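You operate a simulated robot arm through the tools that you are given. There is no shell and no other tool. Be economical: measure what you need, move in short steps, check, and stop when the job is done.

You are at the controls of a simulated robot arm. One attempt, no reset.

JOB
Fit the brass bar handle to the maple panel.
Fine: clamp with the red lever first, set the handle on the two studs, tighten the steel screw, then free the lever. Where these are worked on the way, their far stop is far enough and under half their travel is too little: red lever.

It is judged by the outcome, as a careful person would: the job done as asked, and still so three seconds after it is handed in. It fails if anything else is knocked over, pushed out of place, dropped, spilled or broken.

ROBOT AND FRAMES
A 7-joint arm with a fingered hand on a trunk, on a base that drives. Base frame: it is fixed to the floor where the robot stands at the start and does not move with it; the origin is under the middle of the robot, x ahead of it, y to its left, z up; the surface under the hand at the start is at about z = 0.82. Units: m, degrees, N and s.
Its first joint turns from -166.0 to 166.0 degrees. Places, roughly: red lever [0.8, 0, 0.9]; steel fat screw [0.9, 0.3, 0.9]; two studs [0.9, 0.1, 0.8]. Payload 3.7 kg.
The TCP is the grasp point between the finger pads, 0.025 m short of the fingertips. In the tool frame z runs along the fingers and y along their closing line. The gripper opens to 0.088 m. The gripper's body begins 0.029 m behind the TCP. The gripper is a hand of 5 fingers: y runs from the thumb to the fingers, the wrist lies at [-0.013, -0.106, -0.174] in the tool frame, and closing takes about 1.5 s.
Orientation is told as [roll, pitch, yaw] about the base's x, y, z axes, in that order, counted from this pose: with the fingers straight down and the wrist toward the robot, the tool's x, y and z point along [0, 1, 0], [1, 0, 0] and [0, 0, -1] of the base frame.

CONTROLS
- The arm moves only by the tool send_rows. Its argument "commands" is a list of rows, each an object (a shift or turn left out is 0, a gripper value left out holds the last) with "dp": the shift along the tool's x, y, z in units of 40 mm (1.0 is 40 mm), a list of three; "turn": the turn, a rotation vector about the tool's x, y, z in units of 8 degrees (1.0 is 8 degrees), a list of three; "claw": the opening, from 0 (shut) to 1 (fully open). In form: [{"dp": [dx, dy, dz], "turn": [ax, ay, az], "claw": claw}, ...]. A call has 1 to 12 rows; each row shifts and turns the commanded pose from where the row before left it, along the tool's axes as they then stand. A call with a number of a shift or a turn outside -1 to 1 is refused whole. Rows are played at 5 a second. More than 0.05 m and 8.6 degrees between two rows, or a gripper value outside its range, and nothing of the call is played. Where a pose cannot be reached the arm comes as near as it can. A force on the tool above 40 N (or 10 N above the force at the start of the call, whichever is more), or a blocked arm, ends the call early, and 0.2 s more pass. The fingers move at their own pace (about 0.108 m/s each) and stop on an object; they squeeze with about 24 N. The grip force told is the motor's: it shows also when the fingers shut on nothing. Time passes only in rows, and 0.2 s behind the last, so rows that do not move let the fingers close. The reply holds the time, the measured pose of the TCP, the force on the tool along the base axes, the opening and the grip force, in the units named above and with some noise, with the torque about the TCP (base axes, N m) and any sound that the robot's microphone picked up.
- Cameras (640 x 400 px; columns grow to the right, rows downward): "scene" is now at [0.1845, 0.21, 1.2953]; the picture's right is [-0.16, -0.99, 0.00], its down [-0.51, 0.08, -0.86] and it looks along [0.85, -0.14, -0.51] (base axes); focal length 262 px, centre (320, 200). "wrist" rides on the gripper at [0.059, -0.079, -0.105] in the tool frame; the picture's right is [-0.73, 0.32, -0.61], its down [-0.62, -0.68, 0.38] and it looks along [-0.29, 0.66, 0.70] (tool axes); focal length 234 px, centre (320, 200). There is no depth. A picture from a camera that has moved, and an enlarged one, comes with that camera's place and axes in the base frame and with its lens.
- snapshot(camera): a new picture of that camera. No time passes.
- steer(legs): drives the robot by 1 to 6 legs, each [ahead, left, turn to the left] in m, m and degrees, along the robot's own axes; the way and the turn of a leg run together, so that a leg with both is an arc; at most 1.5 m and 180 degrees a leg. The arm and the cameras ride along, it lands a little off, and it stops where it bumps. It gives what a move gives.
- hand_shape(shape): the hand has 5 fingers and takes this shape, open, in about a second: jaw (thumb against the fingers, like two jaws); tri (thumb and two fingers); tip (a fingertip pinch); poke (one finger out to press); point (the index stretched); flat (the hand flat); cup (the hand cupped); fist (a fist). The gripper value then closes the fingers along that shape, each until it touches; the sizes above hold for jaw. It gives what a move gives, with no picture.
- head_to(pan, tilt): turns the head with the scene camera to pan (to the left, within 120 degrees either way) and tilt (down, from -29 to 69), counted from straight ahead of the robot. It gives what a move gives.
- zoom(camera, box): a new picture of the part [left, top, right, bottom] of that camera's present view, enlarged. No time passes.
- job_done(): hands the job in; it is judged then, once.

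Go step by step. Nothing tells you exact positions but the pictures and the camera data: compare them with the known pose of the tool, close in by small moves and look again before you grip or let go. The budget is 120 turns and 82 pictures, counting those below and the enlarged ones. Unless the task says otherwise, let go and move clear before handing in, and close with one line.

The tools are called after "Call:" as a command line: name --argument value ..., lists and objects as JSON in quotes. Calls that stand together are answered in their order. send_rows: Moves the arm, as the interface text tells. Its arguments: {"type":"object","properties":{"commands":{"type":"array"}},"required":["commands"]} The other tools are called the same way: hand_shape (shape) gives the hand a shape; steer (legs) drives the base; head_to (pan, tilt) turns the head that bears the scene camera; snapshot (camera) takes a picture; zoom (camera, box) takes an enlarged picture of a part of a camera's view; job_done () hands the job in.

At the start:

```text
time_s: 0.0
tcp_pos: [0.7807, -0.038, 1.1154]
orientation: [0.0, 0.0, 0.0]
wrist_force: [0.3, 0.5, 0.1]
ft_torque: [0.02, 0.02, 0.02]
finger_gap: 0.0878
finger_force: 0.0
shape: jaw
robot x, y, heading: [0.0014, 0.0008, 0.2]
head pan, tilt: [-9.2, 30.8]
```

scene: 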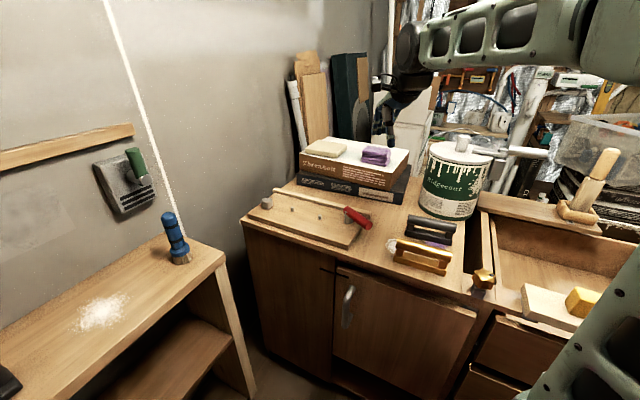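
wrist: 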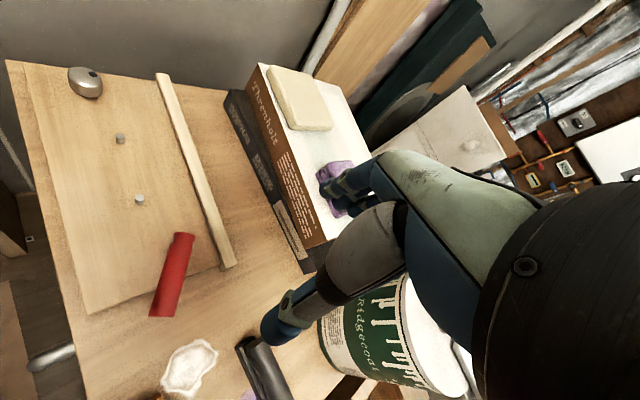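

I see the panel with two studs, the red lever at its right, a steel screw at the far left, and a brass bar handle (and a black one) at the front right. I'll look closer first.

Call:
zoom --camera "scene" --box '[230, 160, 390, 260]'

Call:
zoom --camera "scene" --box '[360, 200, 520, 300]'

Call:
zoom --camera "wrist" --box '[0, 40, 320, 400]'

```text
4.00 times, centred on (310, 210) of scene
camera zoom: at [0.1845, 0.21, 1.2953], right [-0.16, -0.99, 0.0], down [-0.51, 0.08, -0.86], along [0.85, -0.14, -0.51], focal length 1050 px, centre (360, 160)
```

zoom: 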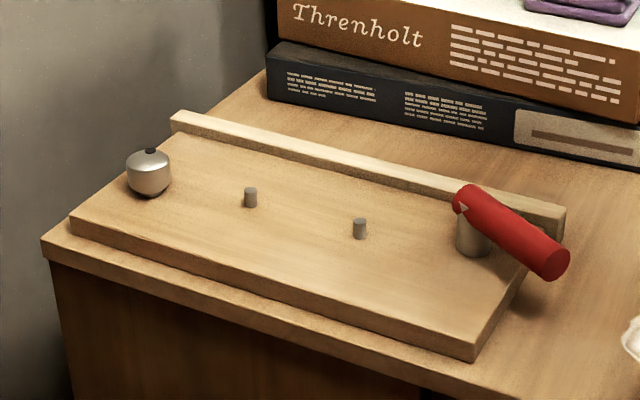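

```text
4.00 times, centred on (440, 250) of scene
camera zoom: at [0.1845, 0.21, 1.2953], right [-0.16, -0.99, 0.0], down [-0.51, 0.08, -0.86], along [0.85, -0.14, -0.51], focal length 1050 px, centre (-160, 0)
```

zoom: 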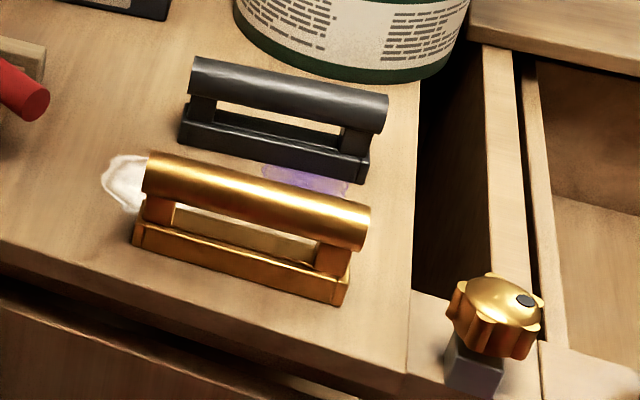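

```text
1.11 times, centred on (160, 220) of wrist
camera zoom: at [0.7007, 0.0201, 1.222], right [0.32, -0.73, 0.61], down [-0.68, -0.62, -0.38], along [0.66, -0.29, -0.7], focal length 260 px, centre (498, 178)
```

zoom: 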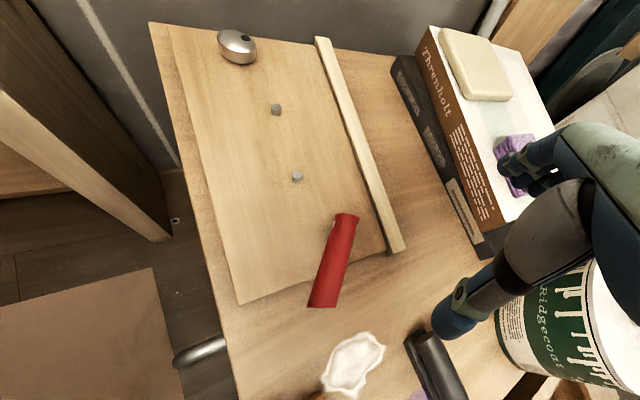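

Call:
zoom --camera "wrist" --box '[120, 210, 240, 330]'

Call:
zoom --camera "scene" --box '[330, 195, 386, 230]'

Call:
zoom --camera "scene" --box '[250, 180, 306, 215]'

```text
3.33 times, centred on (180, 270) of wrist
camera zoom: at [0.7007, 0.0201, 1.222], right [0.32, -0.73, 0.61], down [-0.68, -0.62, -0.38], along [0.66, -0.29, -0.7], focal length 781 px, centre (787, -33)
```

zoom: 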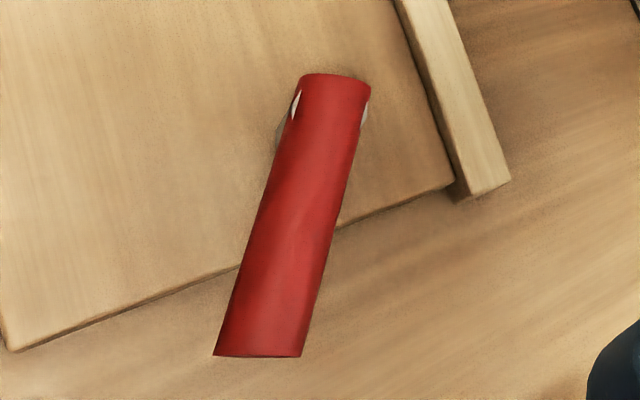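

```text
11.43 times, centred on (358, 212) of scene
camera zoom: at [0.1845, 0.21, 1.2953], right [-0.16, -0.99, 0.0], down [-0.51, 0.08, -0.86], along [0.85, -0.14, -0.51], focal length 2999 px, centre (-114, 57)
```

zoom: 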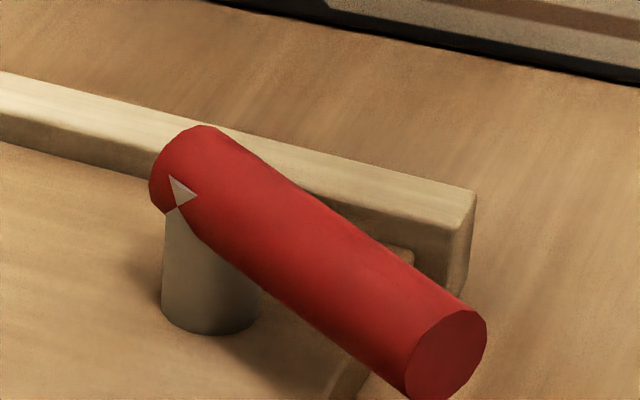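

```text
11.43 times, centred on (278, 198) of scene
camera zoom: at [0.1845, 0.21, 1.2953], right [-0.16, -0.99, 0.0], down [-0.51, 0.08, -0.86], along [0.85, -0.14, -0.51], focal length 2999 px, centre (800, 229)
```

zoom: 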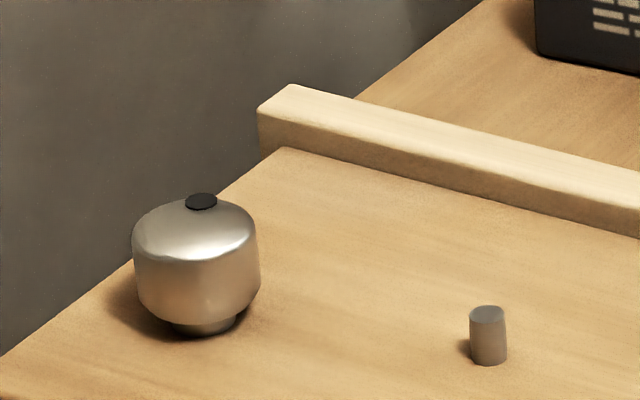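

The lever is a horizontal red bar on a post near [0.805, 0.027], its tip near [0.732, -0.012], at z about 0.872. I'll bring the open hand above it with its closing line across the lever.

Call:
send_rows --commands '[{"dp": [0.45, -0.4, 0.5]}, {"dp": [0.425, -0.42, 0.5]}, {"turn": [0, 0, 1], "dp": [0, 0, 0.3]}, {"turn": [0, 0, 1], "dp": [0, 0, 0.3]}, {"turn": [0, 0, 1], "dp": [0, 0, 0.3]}, {"turn": [0, 0, 1], "dp": [0, 0, 0.3]}, {"turn": [0, 0, 1], "dp": [0, 0, 0.3]}, {"turn": [0, 0, 1], "dp": [0, 0, 0.2]}, {"turn": [0, 0, 1]}, {"turn": [0, 0, 0.75]}, {"claw": 0.8}]'

Call:
snapshot --camera "scene"

Call:
snapshot --camera "wrist"

```text
time_s: 2.4
tcp_pos: [0.7477, -0.0035, 1.0056]
orientation: [0.0, 0.1, -62.1]
wrist_force: [-0.3, 0.3, 1.0]
ft_torque: [0.02, 0.02, 0.02]
finger_gap: 0.0707
finger_force: 0.0
shape: jaw
robot x, y, heading: [0.0004, 0.0018, -0.0]
head pan, tilt: [-9.2, 30.8]
```

```text
73 pictures are left
camera scene: at [0.1845, 0.21, 1.2952], right [-0.16, -0.99, 0.0], down [-0.51, 0.08, -0.86], along [0.85, -0.14, -0.51], focal length 262 px, centre (320, 200)
```

scene: 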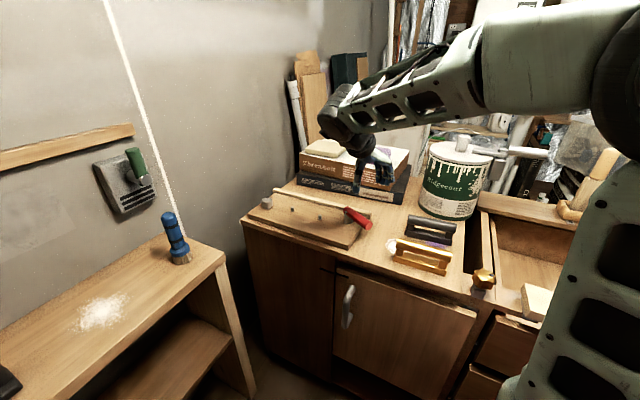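

```text
72 pictures are left
camera wrist: at [0.7626, 0.0938, 1.1134], right [-0.49, -0.63, 0.61], down [-0.87, 0.31, -0.38], along [0.05, -0.72, -0.7], focal length 234 px, centre (320, 200)
```

wrist: 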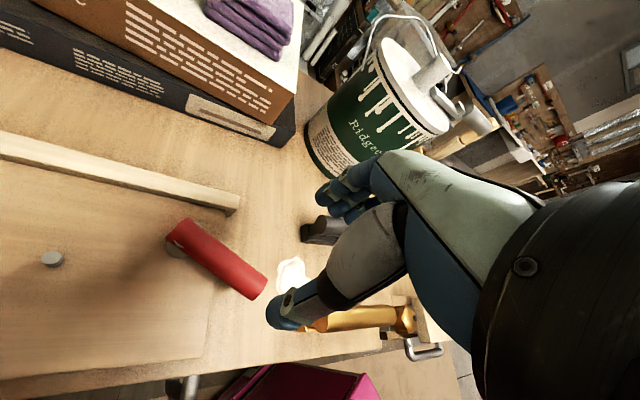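

The lever sits where I estimated. I'll lower the straddling hand over it.

Call:
send_rows --commands '[{"dp": [0, 0, 0.8]}, {"dp": [0, 0, 0.8]}, {"dp": [0, 0, 0.8]}, {"dp": [0, 0, 0.7]}]'

Call:
snapshot --camera "wrist"

Call:
zoom --camera "scene" --box '[280, 140, 440, 240]'

```text
time_s: 3.4
tcp_pos: [0.7463, -0.0027, 0.8812]
orientation: [0.1, 0.0, -62.0]
wrist_force: [-0.6, -0.5, -0.5]
ft_torque: [0.0, 0.02, -0.01]
finger_gap: 0.0705
finger_force: 0.1
shape: jaw
robot x, y, heading: [0.0, 0.0005, 0.0]
head pan, tilt: [-9.2, 30.8]
```

```text
71 pictures are left
camera wrist: at [0.7601, 0.0945, 0.9885], right [-0.49, -0.63, 0.61], down [-0.87, 0.31, -0.38], along [0.05, -0.72, -0.7], focal length 234 px, centre (320, 200)
```

wrist: 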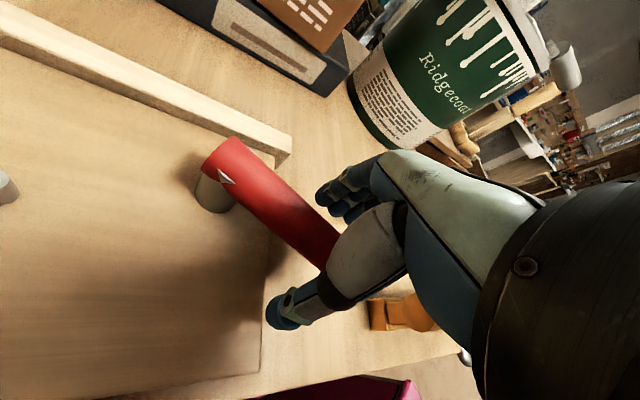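

```text
4.00 times, centred on (360, 190) of scene
camera zoom: at [0.1845, 0.21, 1.2953], right [-0.16, -0.99, 0.0], down [-0.51, 0.08, -0.86], along [0.85, -0.14, -0.51], focal length 1050 px, centre (160, 240)
```

zoom: 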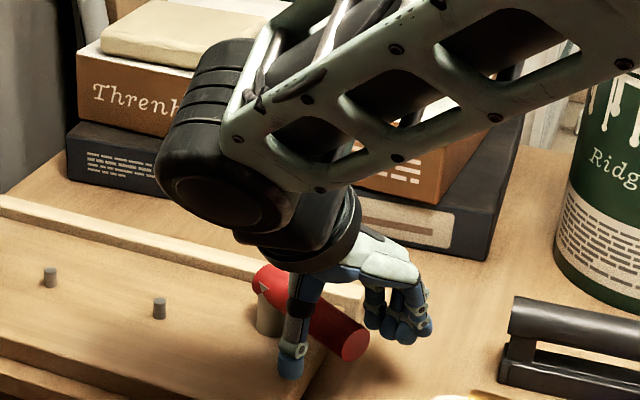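

Straddled: thumb on the panel side, fingers on the other. I'll narrow the gap and gently try the lever toward the panel.

Call:
send_rows --commands '[{"claw": 0.42}, {}, {"dp": [0, -0.3, 0]}, {"dp": [0, -0.3, 0]}, {"dp": [0, -0.3, 0]}]'

Call:
zoom --camera "scene" --box '[280, 140, 440, 240]'

```text
time_s: 4.6
tcp_pos: [0.7311, 0.0274, 0.8831]
orientation: [0.0, -0.2, -62.0]
wrist_force: [1.4, -3.5, -2.1]
ft_torque: [-0.04, 0.03, -0.04]
finger_gap: 0.0397
finger_force: 0.0
shape: jaw
robot x, y, heading: [0.0017, -0.0012, -0.2]
head pan, tilt: [-9.2, 30.8]
```

```text
4.00 times, centred on (360, 190) of scene
camera zoom: at [0.1847, 0.2099, 1.2952], right [-0.16, -0.99, 0.0], down [-0.51, 0.08, -0.86], along [0.85, -0.14, -0.51], focal length 1050 px, centre (160, 240)
```

zoom: 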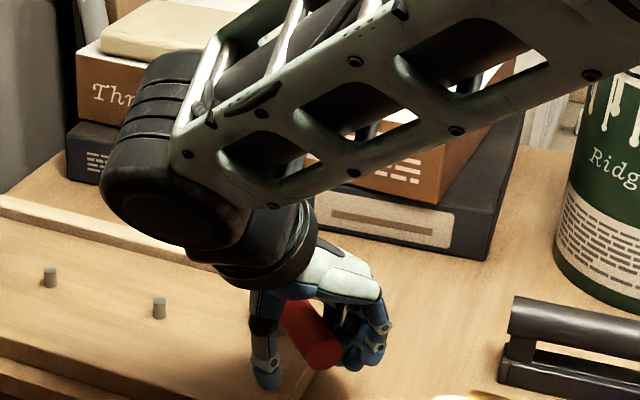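

The lever turns easily that way. I'll follow its arc round toward its stop.

Call:
send_rows --commands '[{"dp": [0.09, -0.22, 0], "turn": [0, 0, 1]}, {"dp": [0.09, -0.22, 0], "turn": [0, 0, 1]}, {"dp": [0.09, -0.22, 0], "turn": [0, 0, 1]}, {"dp": [0.09, -0.22, 0], "turn": [0, 0, 1]}]'

Call:
zoom --camera "scene" --box '[280, 140, 440, 240]'

Call:
snapshot --camera "wrist"

```text
time_s: 5.6
tcp_pos: [0.7342, 0.0661, 0.8825]
orientation: [-0.1, 0.1, -94.0]
wrist_force: [0.8, -4.1, -1.1]
ft_torque: [0.0, -0.02, -0.02]
finger_gap: 0.0397
finger_force: 0.1
shape: jaw
robot x, y, heading: [0.0007, -0.0013, -0.2]
head pan, tilt: [-9.2, 30.8]
```

```text
4.00 times, centred on (360, 190) of scene
camera zoom: at [0.1846, 0.2099, 1.2953], right [-0.16, -0.99, 0.0], down [-0.51, 0.08, -0.86], along [0.85, -0.14, -0.51], focal length 1050 px, centre (160, 240)
```

zoom: 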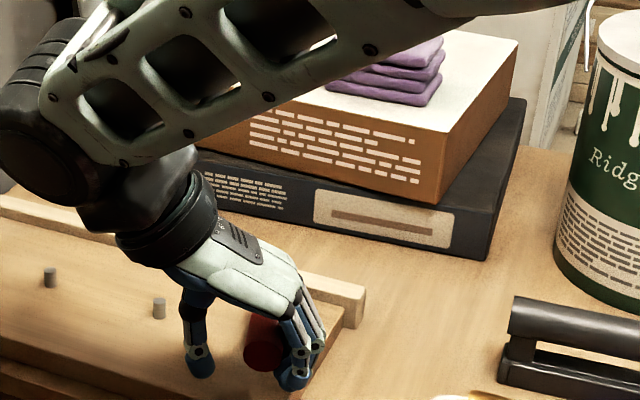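

```text
67 pictures are left
camera wrist: at [0.7985, 0.1407, 0.989], right [-0.75, -0.27, 0.61], down [-0.57, 0.72, -0.38], along [-0.34, -0.63, -0.7], focal length 234 px, centre (320, 200)
```

wrist: 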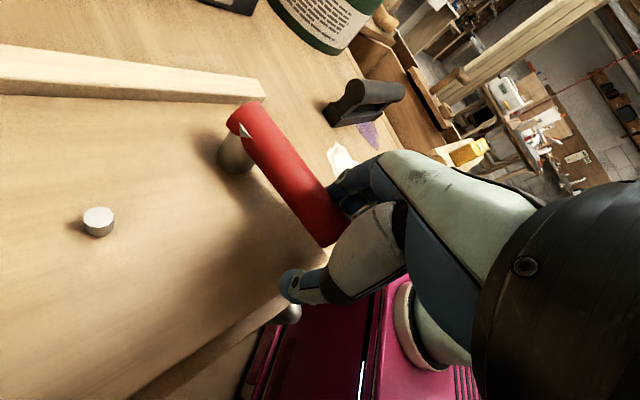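

Call:
send_rows --commands '[{"dp": [0.09, -0.22, 0], "turn": [0, 0, 1]}, {"dp": [0.09, -0.22, 0], "turn": [0, 0, 1]}, {"dp": [0.09, -0.22, 0], "turn": [0, 0, 1]}, {"dp": [0.09, -0.22, 0], "turn": [0, 0, 1]}]'

Call:
snapshot --camera "scene"

Call:
snapshot --camera "wrist"

```text
time_s: 6.6
tcp_pos: [0.7566, 0.0927, 0.8837]
orientation: [0.0, -0.1, -126.1]
wrist_force: [-6.5, -14.7, -8.1]
ft_torque: [0.17, -0.06, 0.04]
finger_gap: 0.0443
finger_force: 0.1
shape: jaw
robot x, y, heading: [-0.0008, -0.004, 0.2]
head pan, tilt: [-9.2, 30.8]
```

```text
66 pictures are left
camera scene: at [0.1846, 0.2094, 1.2953], right [-0.16, -0.99, 0.0], down [-0.51, 0.08, -0.86], along [0.85, -0.14, -0.51], focal length 262 px, centre (320, 200)
```

scene: 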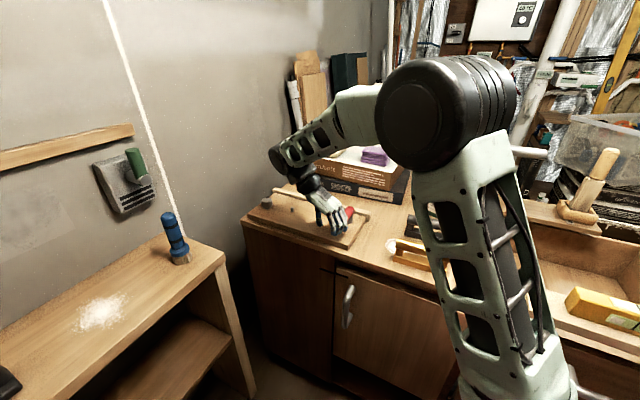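

```text
65 pictures are left
camera wrist: at [0.8509, 0.1223, 0.9905], right [-0.78, 0.17, 0.61], down [-0.1, 0.92, -0.38], along [-0.62, -0.36, -0.69], focal length 234 px, centre (320, 200)
```

wrist: 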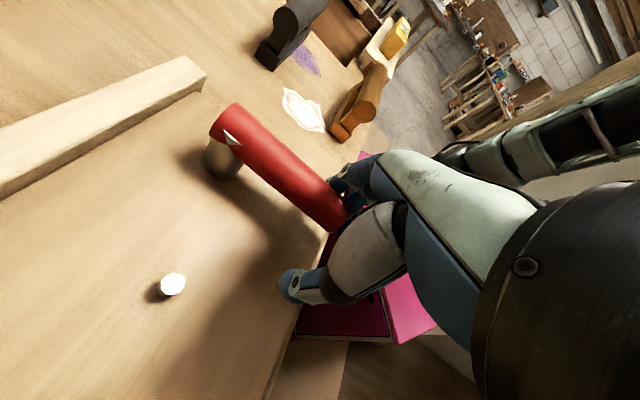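

Resistance is rising; I'll push a little more to see whether this is the stop.

Call:
send_rows --commands '[{"dp": [0.09, -0.22, 0], "turn": [0, 0, 0.5]}, {"dp": [0.09, -0.22, 0], "turn": [0, 0, 0.5]}]'

Call:
snapshot --camera "wrist"

```text
time_s: 7.2
tcp_pos: [0.771, 0.1003, 0.8829]
orientation: [-0.1, -0.6, -133.9]
wrist_force: [-22.8, -17.9, -3.5]
ft_torque: [0.12, 0.04, -0.26]
finger_gap: 0.0476
finger_force: 0.1
shape: jaw
robot x, y, heading: [0.0001, -0.0029, 0.1]
head pan, tilt: [-9.2, 30.8]
stopped in row 2: the force on the tool passed its limit at 42 N (the readings are from after the stop); the commanded pose is now the measured one
```

```text
64 pictures are left
camera wrist: at [0.8677, 0.1163, 0.9884], right [-0.74, 0.28, 0.61], down [0.02, 0.92, -0.39], along [-0.67, -0.27, -0.69], focal length 234 px, centre (320, 200)
```

wrist: 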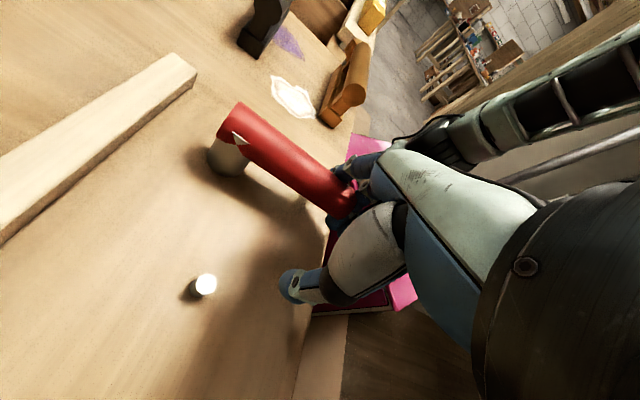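

The lever is at its stop (about 65° of travel), so the clamp is on. I'll open, lift clear and swing back toward the brass handle.

Call:
send_rows --commands '[{"claw": 0.85}, {"dp": [0, 0.1, 0]}, {}, {"dp": [0, 0, -0.5]}, {"dp": [0, 0, -0.9]}, {"dp": [0, 0, -1]}, {"dp": [0, 0, -1]}]'

Call:
send_rows --commands '[{"turn": [0, 0, -1]}, {"turn": [0, 0, -1]}, {"turn": [0, 0, -1]}, {"turn": [0, 0, -1]}, {"turn": [0, 0, -1]}, {"turn": [0, 0, -1]}, {"turn": [0, 0, -1]}, {"turn": [0, 0, -1]}, {"turn": [0, 0, -1]}, {"turn": [0, 0, -1]}, {"turn": [0, 0, -1]}, {"turn": [0, 0, -1]}]'

Call:
snapshot --camera "wrist"

Call:
zoom --camera "scene" --box '[230, 160, 390, 260]'

```text
time_s: 8.8
tcp_pos: [0.7704, 0.1013, 1.0193]
orientation: [-0.1, -0.2, -133.8]
wrist_force: [0.3, 0.2, -0.2]
ft_torque: [-0.01, 0.04, 0.0]
finger_gap: 0.0746
finger_force: 0.0
shape: jaw
robot x, y, heading: [-0.002, -0.0017, -0.2]
head pan, tilt: [-9.2, 30.8]
```

```text
time_s: 11.4
tcp_pos: [0.7706, 0.0993, 1.0199]
orientation: [-0.2, 0.1, -37.6]
wrist_force: [-0.2, 0.2, 0.1]
ft_torque: [-0.02, -0.01, -0.01]
finger_gap: 0.0749
finger_force: 0.1
shape: jaw
robot x, y, heading: [-0.0007, -0.0001, 0.2]
head pan, tilt: [-9.2, 30.8]
```

```text
63 pictures are left
camera wrist: at [0.7429, 0.1959, 1.1252], right [-0.19, -0.77, 0.61], down [-0.92, -0.08, -0.38], along [0.34, -0.63, -0.7], focal length 234 px, centre (320, 200)
```

wrist: 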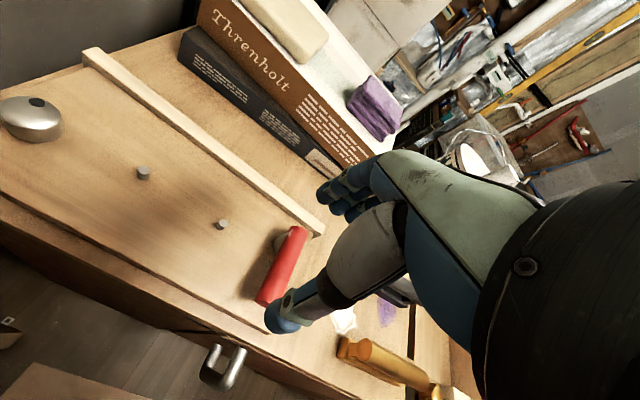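

```text
4.00 times, centred on (310, 210) of scene
camera zoom: at [0.1844, 0.2098, 1.2952], right [-0.16, -0.99, 0.0], down [-0.51, 0.08, -0.86], along [0.85, -0.14, -0.51], focal length 1050 px, centre (360, 160)
```

zoom: 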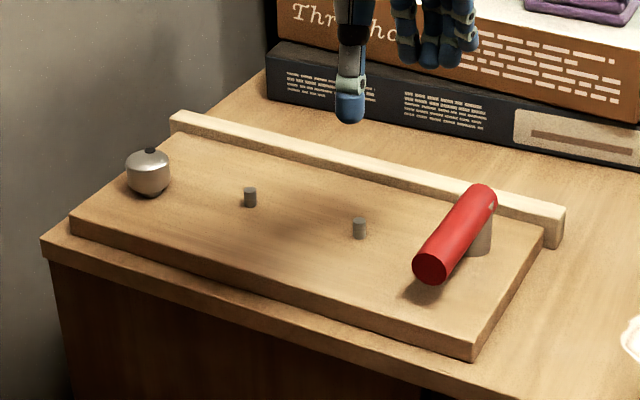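

Call:
send_rows --commands '[{"dp": [-0.93, 0.05, 0]}, {"dp": [-0.93, 0.05, 0]}, {"dp": [-0.93, 0.05, 0]}, {"dp": [-0.93, 0.05, 0]}, {"dp": [-0.93, 0.05, 0]}, {"dp": [-0.93, 0.05, 0]}, {"dp": [-0.93, 0.03, 0]}]'

Call:
snapshot --camera "wrist"

Call:
zoom --camera "scene" --box '[340, 170, 500, 290]'

```text
time_s: 13.0
tcp_pos: [0.6211, -0.1152, 1.0207]
orientation: [-0.3, 0.1, -37.9]
wrist_force: [1.1, 0.4, -0.3]
ft_torque: [0.03, -0.01, -0.02]
finger_gap: 0.075
finger_force: 0.1
shape: jaw
robot x, y, heading: [-0.0033, -0.0011, 0.2]
head pan, tilt: [-9.2, 30.8]
```

```text
61 pictures are left
camera wrist: at [0.594, -0.0198, 1.1265], right [-0.19, -0.77, 0.61], down [-0.92, -0.08, -0.38], along [0.34, -0.63, -0.7], focal length 234 px, centre (320, 200)
```

wrist: 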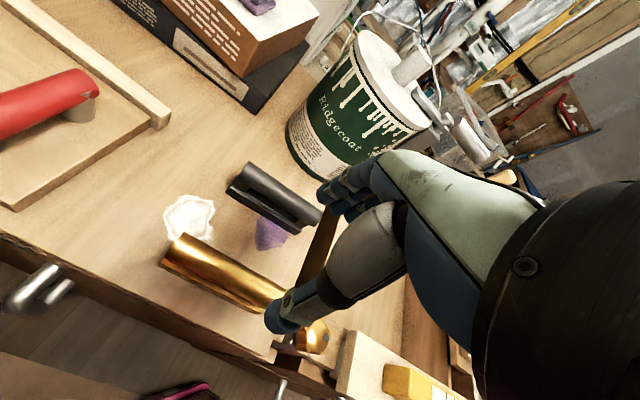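

```text
3.33 times, centred on (420, 230) of scene
camera zoom: at [0.1844, 0.2098, 1.2952], right [-0.16, -0.99, 0.0], down [-0.51, 0.08, -0.86], along [0.85, -0.14, -0.51], focal length 875 px, centre (-13, 100)
```

zoom: 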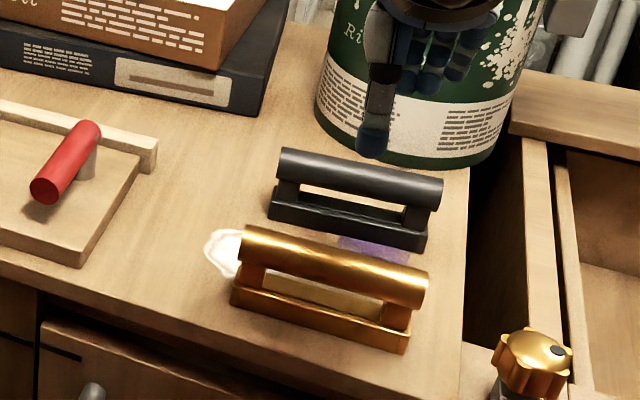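

Call:
zoom --camera "scene" --box '[384, 225, 464, 285]'

Call:
zoom --camera "wrist" --box '[140, 210, 300, 330]'

```text
6.67 times, centred on (424, 255) of scene
camera zoom: at [0.1844, 0.2098, 1.2952], right [-0.16, -0.99, 0.0], down [-0.51, 0.08, -0.86], along [0.85, -0.14, -0.51], focal length 1750 px, centre (-373, -167)
```

zoom: 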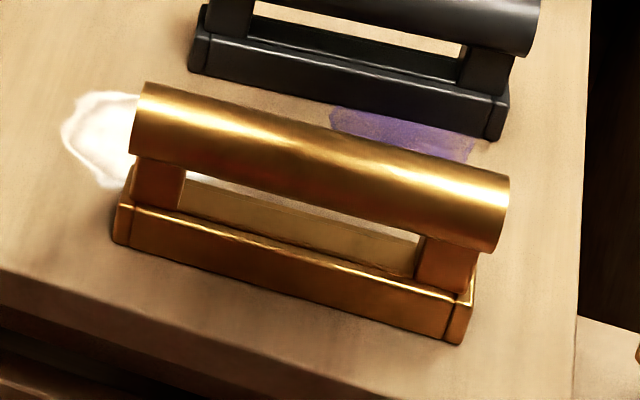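

```text
3.33 times, centred on (220, 270) of wrist
camera zoom: at [0.594, -0.0198, 1.1265], right [-0.19, -0.77, 0.61], down [-0.92, -0.08, -0.38], along [0.34, -0.63, -0.7], focal length 781 px, centre (653, -33)
```

zoom: 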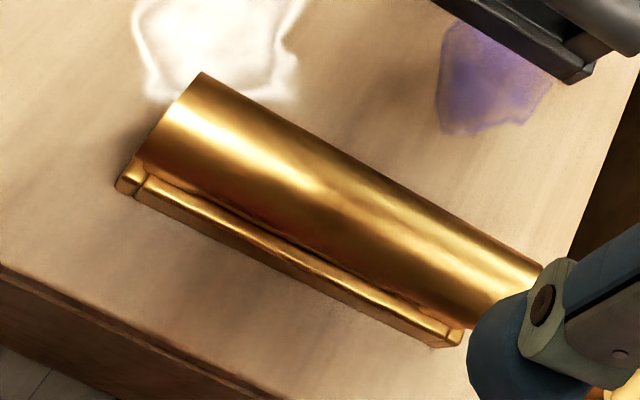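

Handle centre is about [0.621, -0.114], axis about 56° from x, bar centre at z about 0.87. I'll align the yaw and go halfway down, then check.

Call:
send_rows --commands '[{"turn": [0, 0, -0.48], "dp": [0, 0, 0.6]}, {"dp": [0, 0, 0.8]}, {"dp": [0, 0, 0.6]}, {"claw": 1}]'

Call:
snapshot --camera "wrist"

Call:
zoom --camera "scene" --box '[364, 185, 484, 285]'

```text
time_s: 14.0
tcp_pos: [0.6196, -0.1154, 0.9396]
orientation: [-0.3, 0.2, -34.0]
wrist_force: [-0.1, -0.6, -0.1]
ft_torque: [0.01, 0.03, 0.04]
finger_gap: 0.0875
finger_force: 0.0
shape: jaw
robot x, y, heading: [0.0011, -0.0032, -0.2]
head pan, tilt: [-9.2, 30.8]
```

```text
57 pictures are left
camera wrist: at [0.5876, -0.0222, 1.0468], right [-0.13, -0.78, 0.61], down [-0.92, -0.14, -0.38], along [0.38, -0.61, -0.7], focal length 234 px, centre (320, 200)
```

wrist: 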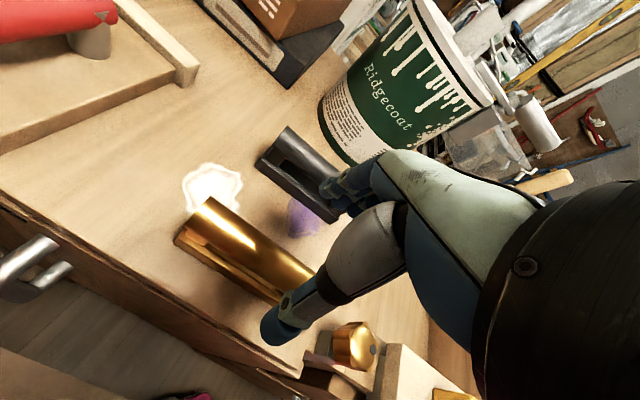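

```text
4.00 times, centred on (424, 235) of scene
camera zoom: at [0.1843, 0.2097, 1.2953], right [-0.16, -0.99, 0.0], down [-0.51, 0.08, -0.86], along [0.85, -0.14, -0.51], focal length 1050 px, centre (-96, 60)
```

zoom: 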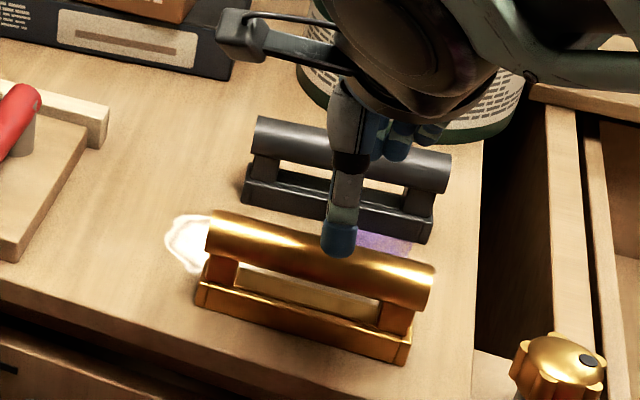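

Alignment looks good; going down to bar height.

Call:
send_rows --commands '[{"dp": [0, 0, 0.6]}, {"dp": [0, 0, 0.6]}, {"dp": [0, 0, 0.55]}]'

Call:
snapshot --camera "wrist"

Call:
zoom --camera "scene" --box '[364, 185, 484, 285]'

```text
time_s: 14.8
tcp_pos: [0.6202, -0.1143, 0.868]
orientation: [-0.3, 0.0, -34.0]
wrist_force: [0.8, -0.6, -0.8]
ft_torque: [-0.02, -0.03, -0.03]
finger_gap: 0.0877
finger_force: 0.1
shape: jaw
robot x, y, heading: [-0.0018, -0.0024, 0.1]
head pan, tilt: [-9.2, 30.8]
```

```text
55 pictures are left
camera wrist: at [0.5883, -0.0217, 0.9749], right [-0.13, -0.78, 0.61], down [-0.92, -0.14, -0.38], along [0.38, -0.61, -0.7], focal length 234 px, centre (320, 200)
```

wrist: 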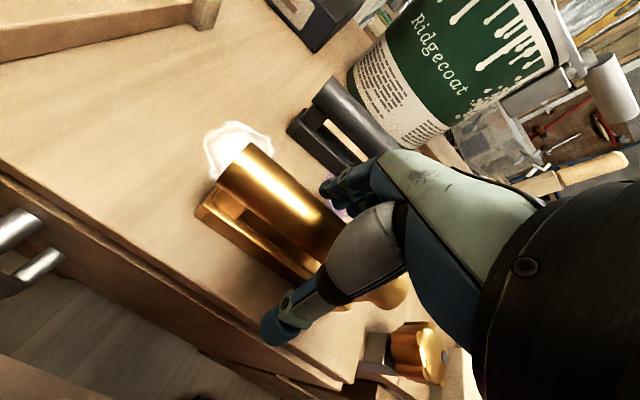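

```text
4.00 times, centred on (424, 235) of scene
camera zoom: at [0.1843, 0.2098, 1.2953], right [-0.16, -0.99, 0.0], down [-0.51, 0.08, -0.86], along [0.85, -0.14, -0.51], focal length 1050 px, centre (-96, 60)
```

zoom: 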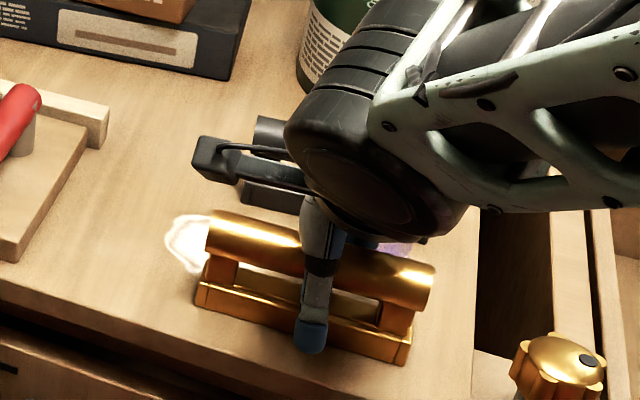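

The thumb is in front of the bar and the fingers behind. Closing.

Call:
send_rows --commands '[{"claw": 0.2}, {"claw": 0.1}, {"claw": 0}, {}, {}, {}, {}, {}]'

Call:
zoom --camera "wrist" --box '[160, 100, 440, 380]'

Call:
zoom --camera "scene" --box '[364, 185, 484, 285]'

```text
time_s: 16.6
tcp_pos: [0.621, -0.1145, 0.8686]
orientation: [-0.4, 0.1, -34.1]
wrist_force: [-0.3, -0.5, -0.2]
ft_torque: [0.01, -0.02, 0.03]
finger_gap: 0.0135
finger_force: 23.7
shape: jaw
robot x, y, heading: [-0.0002, -0.0022, 0.2]
head pan, tilt: [-9.2, 30.8]
```

```text
1.43 times, centred on (300, 240) of wrist
camera zoom: at [0.5885, -0.0219, 0.9752], right [-0.13, -0.78, 0.61], down [-0.92, -0.14, -0.38], along [0.38, -0.61, -0.7], focal length 334 px, centre (349, 143)
```

zoom: 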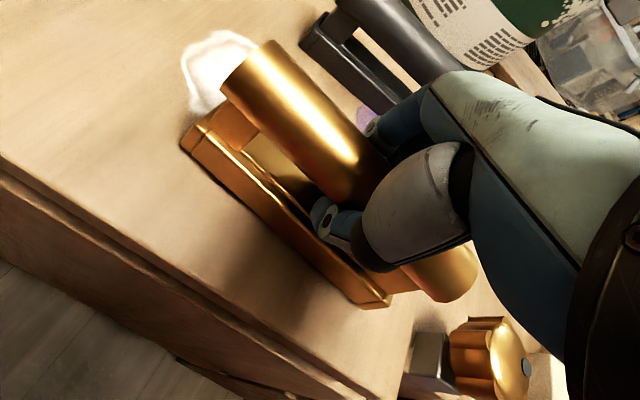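

```text
4.00 times, centred on (424, 235) of scene
camera zoom: at [0.1844, 0.2097, 1.2952], right [-0.16, -0.99, 0.0], down [-0.51, 0.08, -0.86], along [0.85, -0.14, -0.51], focal length 1050 px, centre (-96, 60)
```

zoom: 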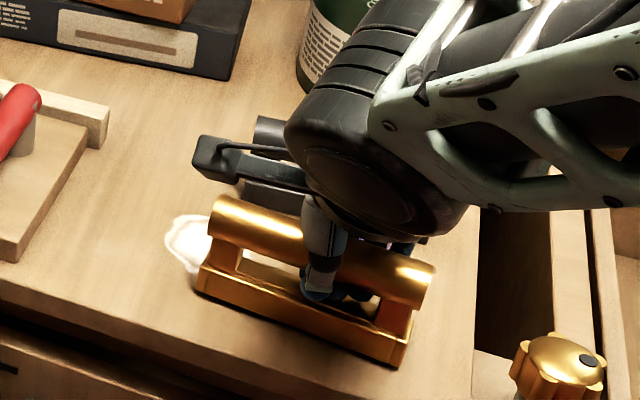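

Fingers are wrapped round the bar. I'll lift slightly and check the hold.

Call:
send_rows --commands '[{"dp": [0, 0, -0.4]}, {"dp": [0, 0, -0.6]}, {}]'

Call:
zoom --camera "wrist" --box '[160, 100, 440, 380]'

Call:
zoom --camera "scene" --box '[364, 185, 484, 285]'

```text
time_s: 17.4
tcp_pos: [0.6218, -0.1129, 0.9096]
orientation: [-0.3, 0.1, -34.0]
wrist_force: [-0.2, -1.1, -1.2]
ft_torque: [0.0, 0.01, 0.03]
finger_gap: 0.0136
finger_force: 24.1
shape: jaw
robot x, y, heading: [-0.0007, -0.0015, -0.3]
head pan, tilt: [-9.2, 30.8]
```

```text
1.43 times, centred on (300, 240) of wrist
camera zoom: at [0.5885, -0.0206, 1.017], right [-0.13, -0.78, 0.61], down [-0.92, -0.14, -0.38], along [0.38, -0.61, -0.7], focal length 334 px, centre (349, 143)
```

zoom: 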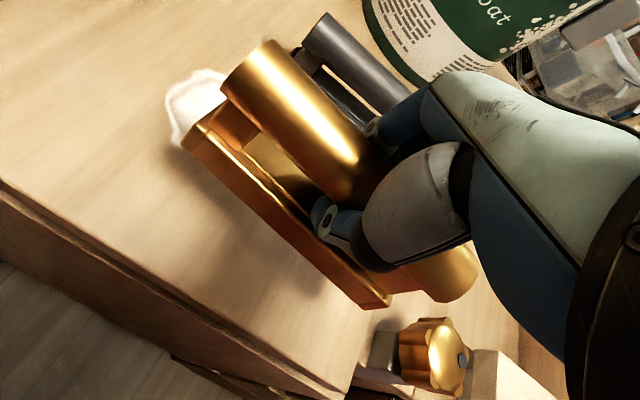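

```text
4.00 times, centred on (424, 235) of scene
camera zoom: at [0.1844, 0.2097, 1.2953], right [-0.16, -0.99, 0.0], down [-0.51, 0.08, -0.86], along [0.85, -0.14, -0.51], focal length 1050 px, centre (-96, 60)
```

zoom: 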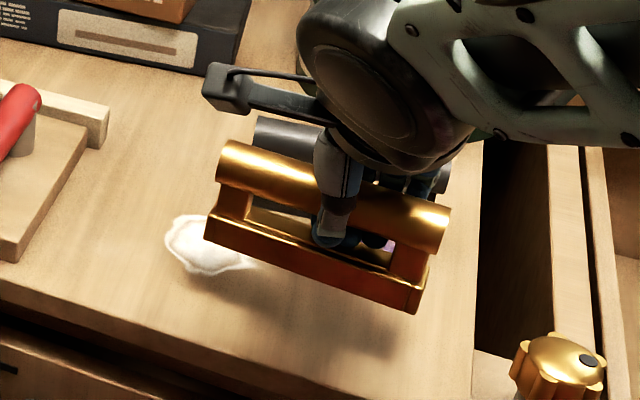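

The handle is firmly held, level, but lies about 7° off my hand's yaw with its centre ~8 mm beyond the TCP. I'll lift and carry it over to the studs (midpoint about [0.860, 0.146], axis 54°).

Call:
send_rows --commands '[{"dp": [0, 0, -0.8]}, {"dp": [0, 0, -0.8]}, {"dp": [0.9, 0.11, 0]}, {"dp": [0.9, 0.11, 0]}, {"dp": [0.9, 0.11, 0]}, {"dp": [0.9, 0.11, 0]}, {"dp": [0.9, 0.11, 0]}, {"dp": [0.9, 0.11, 0]}, {"dp": [0.9, 0.11, 0]}, {"dp": [0.9, 0.11, 0]}, {"dp": [0.9, 0.11, 0], "turn": [0, 0, -0.3]}, {"dp": [0.5, 0.1, 0], "turn": [0, 0, -0.325]}]'

Call:
zoom --camera "wrist" --box '[0, 0, 480, 400]'

Call:
zoom --camera "scene" --box '[230, 150, 390, 250]'

```text
time_s: 20.0
tcp_pos: [0.8499, 0.1481, 0.9719]
orientation: [-0.3, 0.1, -29.0]
wrist_force: [-0.6, -0.4, -1.4]
ft_torque: [0.0, -0.01, -0.01]
finger_gap: 0.0131
finger_force: 23.5
shape: jaw
robot x, y, heading: [-0.0013, 0.0009, 0.0]
head pan, tilt: [-9.2, 30.8]
```

```text
1.00 times, centred on (240, 200) of wrist (not enlarged: the box is as wide or as high as the picture)
camera zoom: at [0.8091, 0.237, 1.0789], right [-0.07, -0.79, 0.61], down [-0.9, -0.22, -0.38], along [0.43, -0.57, -0.7], focal length 234 px, centre (400, 200)
```

zoom: 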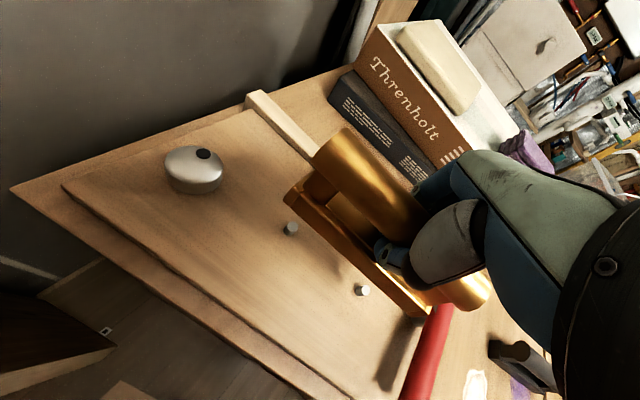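

```text
4.00 times, centred on (310, 200) of scene
camera zoom: at [0.1843, 0.2097, 1.2953], right [-0.16, -0.99, 0.0], down [-0.51, 0.08, -0.86], along [0.85, -0.14, -0.51], focal length 1050 px, centre (360, 200)
```

zoom: 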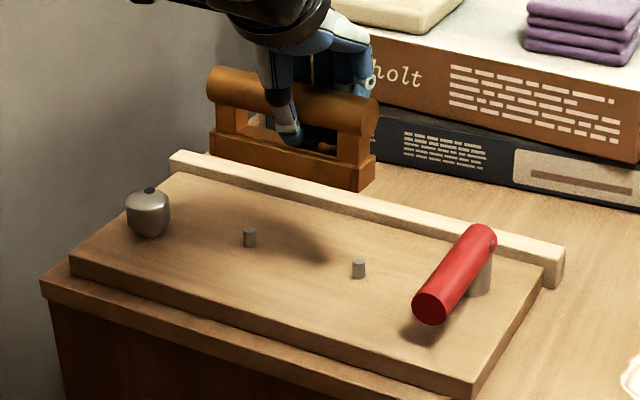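

Call:
zoom --camera "wrist" --box '[190, 110, 400, 330]'

Call:
zoom --camera "scene" --box '[275, 160, 331, 200]'

```text
1.82 times, centred on (295, 220) of wrist
camera zoom: at [0.8091, 0.237, 1.0789], right [-0.07, -0.79, 0.61], down [-0.9, -0.22, -0.38], along [0.43, -0.57, -0.7], focal length 426 px, centre (366, 164)
```

zoom: 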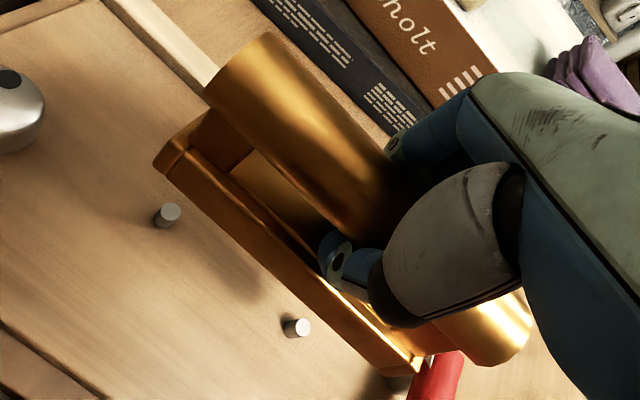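

```text
10.00 times, centred on (303, 180) of scene
camera zoom: at [0.1843, 0.2097, 1.2953], right [-0.16, -0.99, 0.0], down [-0.51, 0.08, -0.86], along [0.85, -0.14, -0.51], focal length 2624 px, centre (490, 400)
```

zoom: 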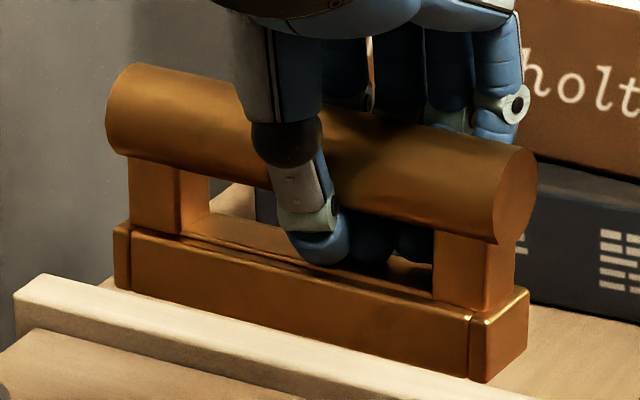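

Angles agree (about 54°). I'll lower to just above the stud tops and compare handle and studs directly.

Call:
send_rows --commands '[{"dp": [0, 0, 0.5]}, {"dp": [0, 0, 0.5]}, {"dp": [0, 0, 0.4]}]'

Call:
zoom --camera "wrist" --box '[150, 90, 390, 330]'

Call:
zoom --camera "scene" --box '[265, 170, 337, 215]'

```text
time_s: 20.8
tcp_pos: [0.8471, 0.1466, 0.9168]
orientation: [-0.3, 0.1, -29.0]
wrist_force: [-0.3, -0.4, -1.3]
ft_torque: [-0.02, 0.03, 0.02]
finger_gap: 0.0136
finger_force: 23.9
shape: jaw
robot x, y, heading: [-0.0006, -0.0009, -0.0]
head pan, tilt: [-9.2, 30.8]
```

```text
1.67 times, centred on (270, 210) of wrist
camera zoom: at [0.8072, 0.2373, 1.0232], right [-0.07, -0.79, 0.61], down [-0.9, -0.22, -0.38], along [0.43, -0.57, -0.7], focal length 390 px, centre (403, 183)
```

zoom: 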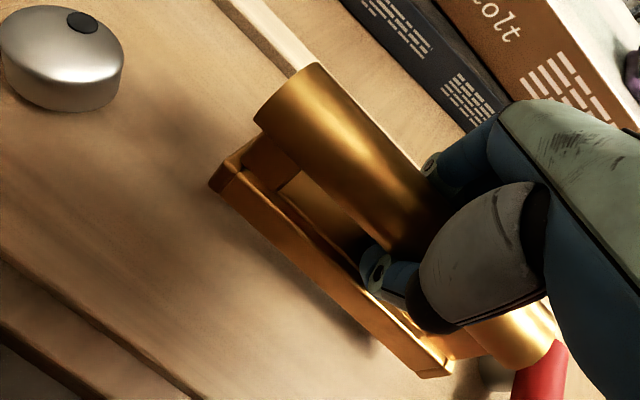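

```text
8.89 times, centred on (301, 192) of scene
camera zoom: at [0.1844, 0.2098, 1.2952], right [-0.16, -0.99, 0.0], down [-0.51, 0.08, -0.86], along [0.85, -0.14, -0.51], focal length 2333 px, centre (489, 267)
```

zoom: 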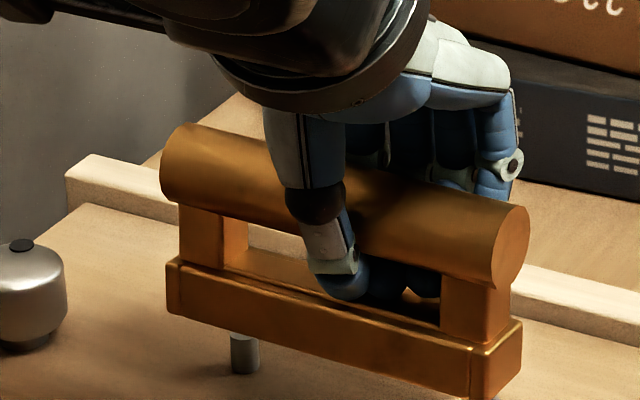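

Call:
zoom --camera "scene" --box '[273, 185, 345, 230]'

```text
8.89 times, centred on (309, 208) of scene
camera zoom: at [0.1844, 0.2098, 1.2952], right [-0.16, -0.99, 0.0], down [-0.51, 0.08, -0.86], along [0.85, -0.14, -0.51], focal length 2333 px, centre (418, 133)
```

zoom: 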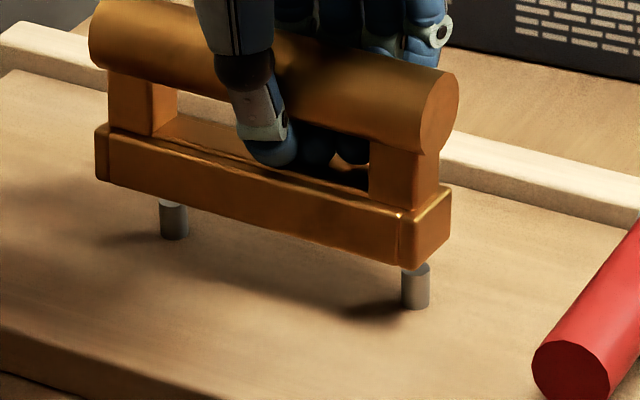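

Base bottom is ~0.028 m above the panel. The handle needs about 9 mm further back (and a hair to the right); I'll shift and compare again.

Call:
send_rows --commands '[{"dp": [-0.065, 0.22, 0]}, {}]'

Call:
zoom --camera "scene" --box '[273, 185, 345, 230]'

Call:
zoom --camera "wrist" --box '[150, 90, 390, 330]'

```text
time_s: 21.4
tcp_pos: [0.855, 0.1411, 0.9164]
orientation: [-0.4, 0.1, -29.1]
wrist_force: [-1.3, -0.2, -0.7]
ft_torque: [-0.01, 0.0, -0.03]
finger_gap: 0.0133
finger_force: 23.7
shape: jaw
robot x, y, heading: [0.0001, 0.0006, 0.2]
head pan, tilt: [-9.2, 30.8]
```

```text
8.89 times, centred on (309, 208) of scene
camera zoom: at [0.1844, 0.2098, 1.2952], right [-0.16, -0.99, 0.0], down [-0.51, 0.08, -0.86], along [0.85, -0.14, -0.51], focal length 2333 px, centre (418, 133)
```

zoom: 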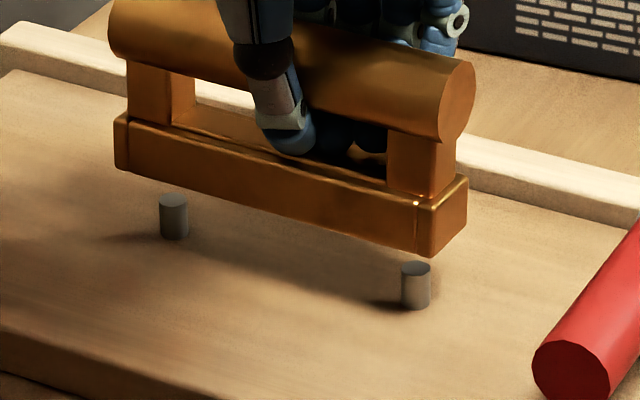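

```text
1.67 times, centred on (270, 210) of wrist
camera zoom: at [0.814, 0.2306, 1.0228], right [-0.07, -0.79, 0.61], down [-0.9, -0.22, -0.38], along [0.43, -0.57, -0.7], focal length 390 px, centre (403, 183)
```

zoom: 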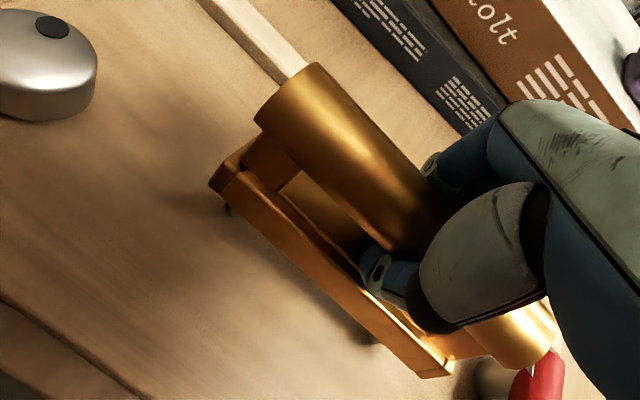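

Horizontally it lines up; I need the panel thickness to be sure of the front-back fit.

Call:
zoom --camera "scene" --box '[318, 225, 374, 260]'

```text
11.43 times, centred on (346, 242) of scene
camera zoom: at [0.1844, 0.2098, 1.2952], right [-0.16, -0.99, 0.0], down [-0.51, 0.08, -0.86], along [0.85, -0.14, -0.51], focal length 2999 px, centre (23, -286)
```

zoom: 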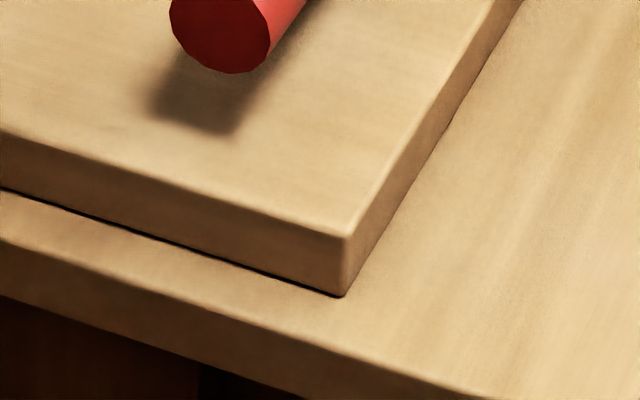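

Panel top is ~18.6 mm above the table, so the remaining drop (29 mm) matches the picture. Lowering gently, watching force.

Call:
send_rows --commands '[{"dp": [0, 0, 0.2]}, {"dp": [0, 0, 0.2]}, {"dp": [0, 0, 0.08]}, {"dp": [0, 0, 0.06]}]'

Call:
zoom --camera "scene" --box '[273, 185, 345, 230]'

```text
time_s: 22.4
tcp_pos: [0.8543, 0.1411, 0.8948]
orientation: [-0.3, 0.2, -28.9]
wrist_force: [1.2, 0.3, -0.3]
ft_torque: [-0.05, -0.07, 0.01]
finger_gap: 0.0134
finger_force: 24.1
shape: jaw
robot x, y, heading: [0.0002, 0.0014, 0.0]
head pan, tilt: [-9.2, 30.8]
```

```text
8.89 times, centred on (309, 208) of scene
camera zoom: at [0.1844, 0.2098, 1.2952], right [-0.16, -0.99, 0.0], down [-0.51, 0.08, -0.86], along [0.85, -0.14, -0.51], focal length 2333 px, centre (418, 133)
```

zoom: 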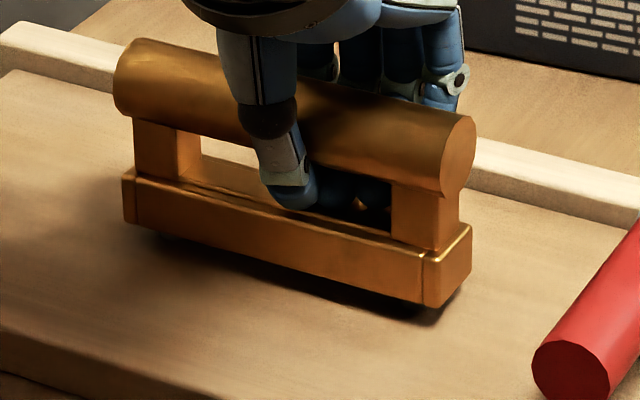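

It passed the stud tops with almost no force, so the studs are entering. Finishing the descent.

Call:
send_rows --commands '[{"dp": [0, 0, 0.08]}, {"dp": [0, 0, 0.08]}, {"dp": [0, 0, 0.05]}]'

Call:
zoom --camera "scene" --box '[273, 185, 345, 230]'

```text
time_s: 23.2
tcp_pos: [0.8549, 0.1403, 0.8873]
orientation: [-0.4, 0.2, -29.0]
wrist_force: [0.5, -0.4, -0.9]
ft_torque: [0.04, -0.07, 0.04]
finger_gap: 0.0131
finger_force: 24.1
shape: jaw
robot x, y, heading: [-0.0, -0.0011, 0.2]
head pan, tilt: [-9.2, 30.8]
```

```text
8.89 times, centred on (309, 208) of scene
camera zoom: at [0.1844, 0.2098, 1.2952], right [-0.16, -0.99, 0.0], down [-0.51, 0.08, -0.86], along [0.85, -0.14, -0.51], focal length 2333 px, centre (418, 133)
```

zoom: 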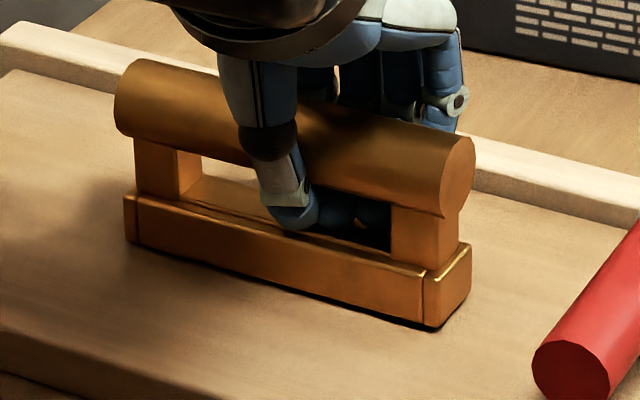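

Call:
send_rows --commands '[{"dp": [0, 0, 0.05]}, {}]'

```text
time_s: 23.8
tcp_pos: [0.8547, 0.14, 0.8834]
orientation: [-0.3, 0.1, -29.1]
wrist_force: [-1.1, -0.2, 3.4]
ft_torque: [0.0, -0.01, -0.01]
finger_gap: 0.013
finger_force: 23.6
shape: jaw
robot x, y, heading: [-0.0012, -0.0032, -0.0]
head pan, tilt: [-9.2, 30.8]
```

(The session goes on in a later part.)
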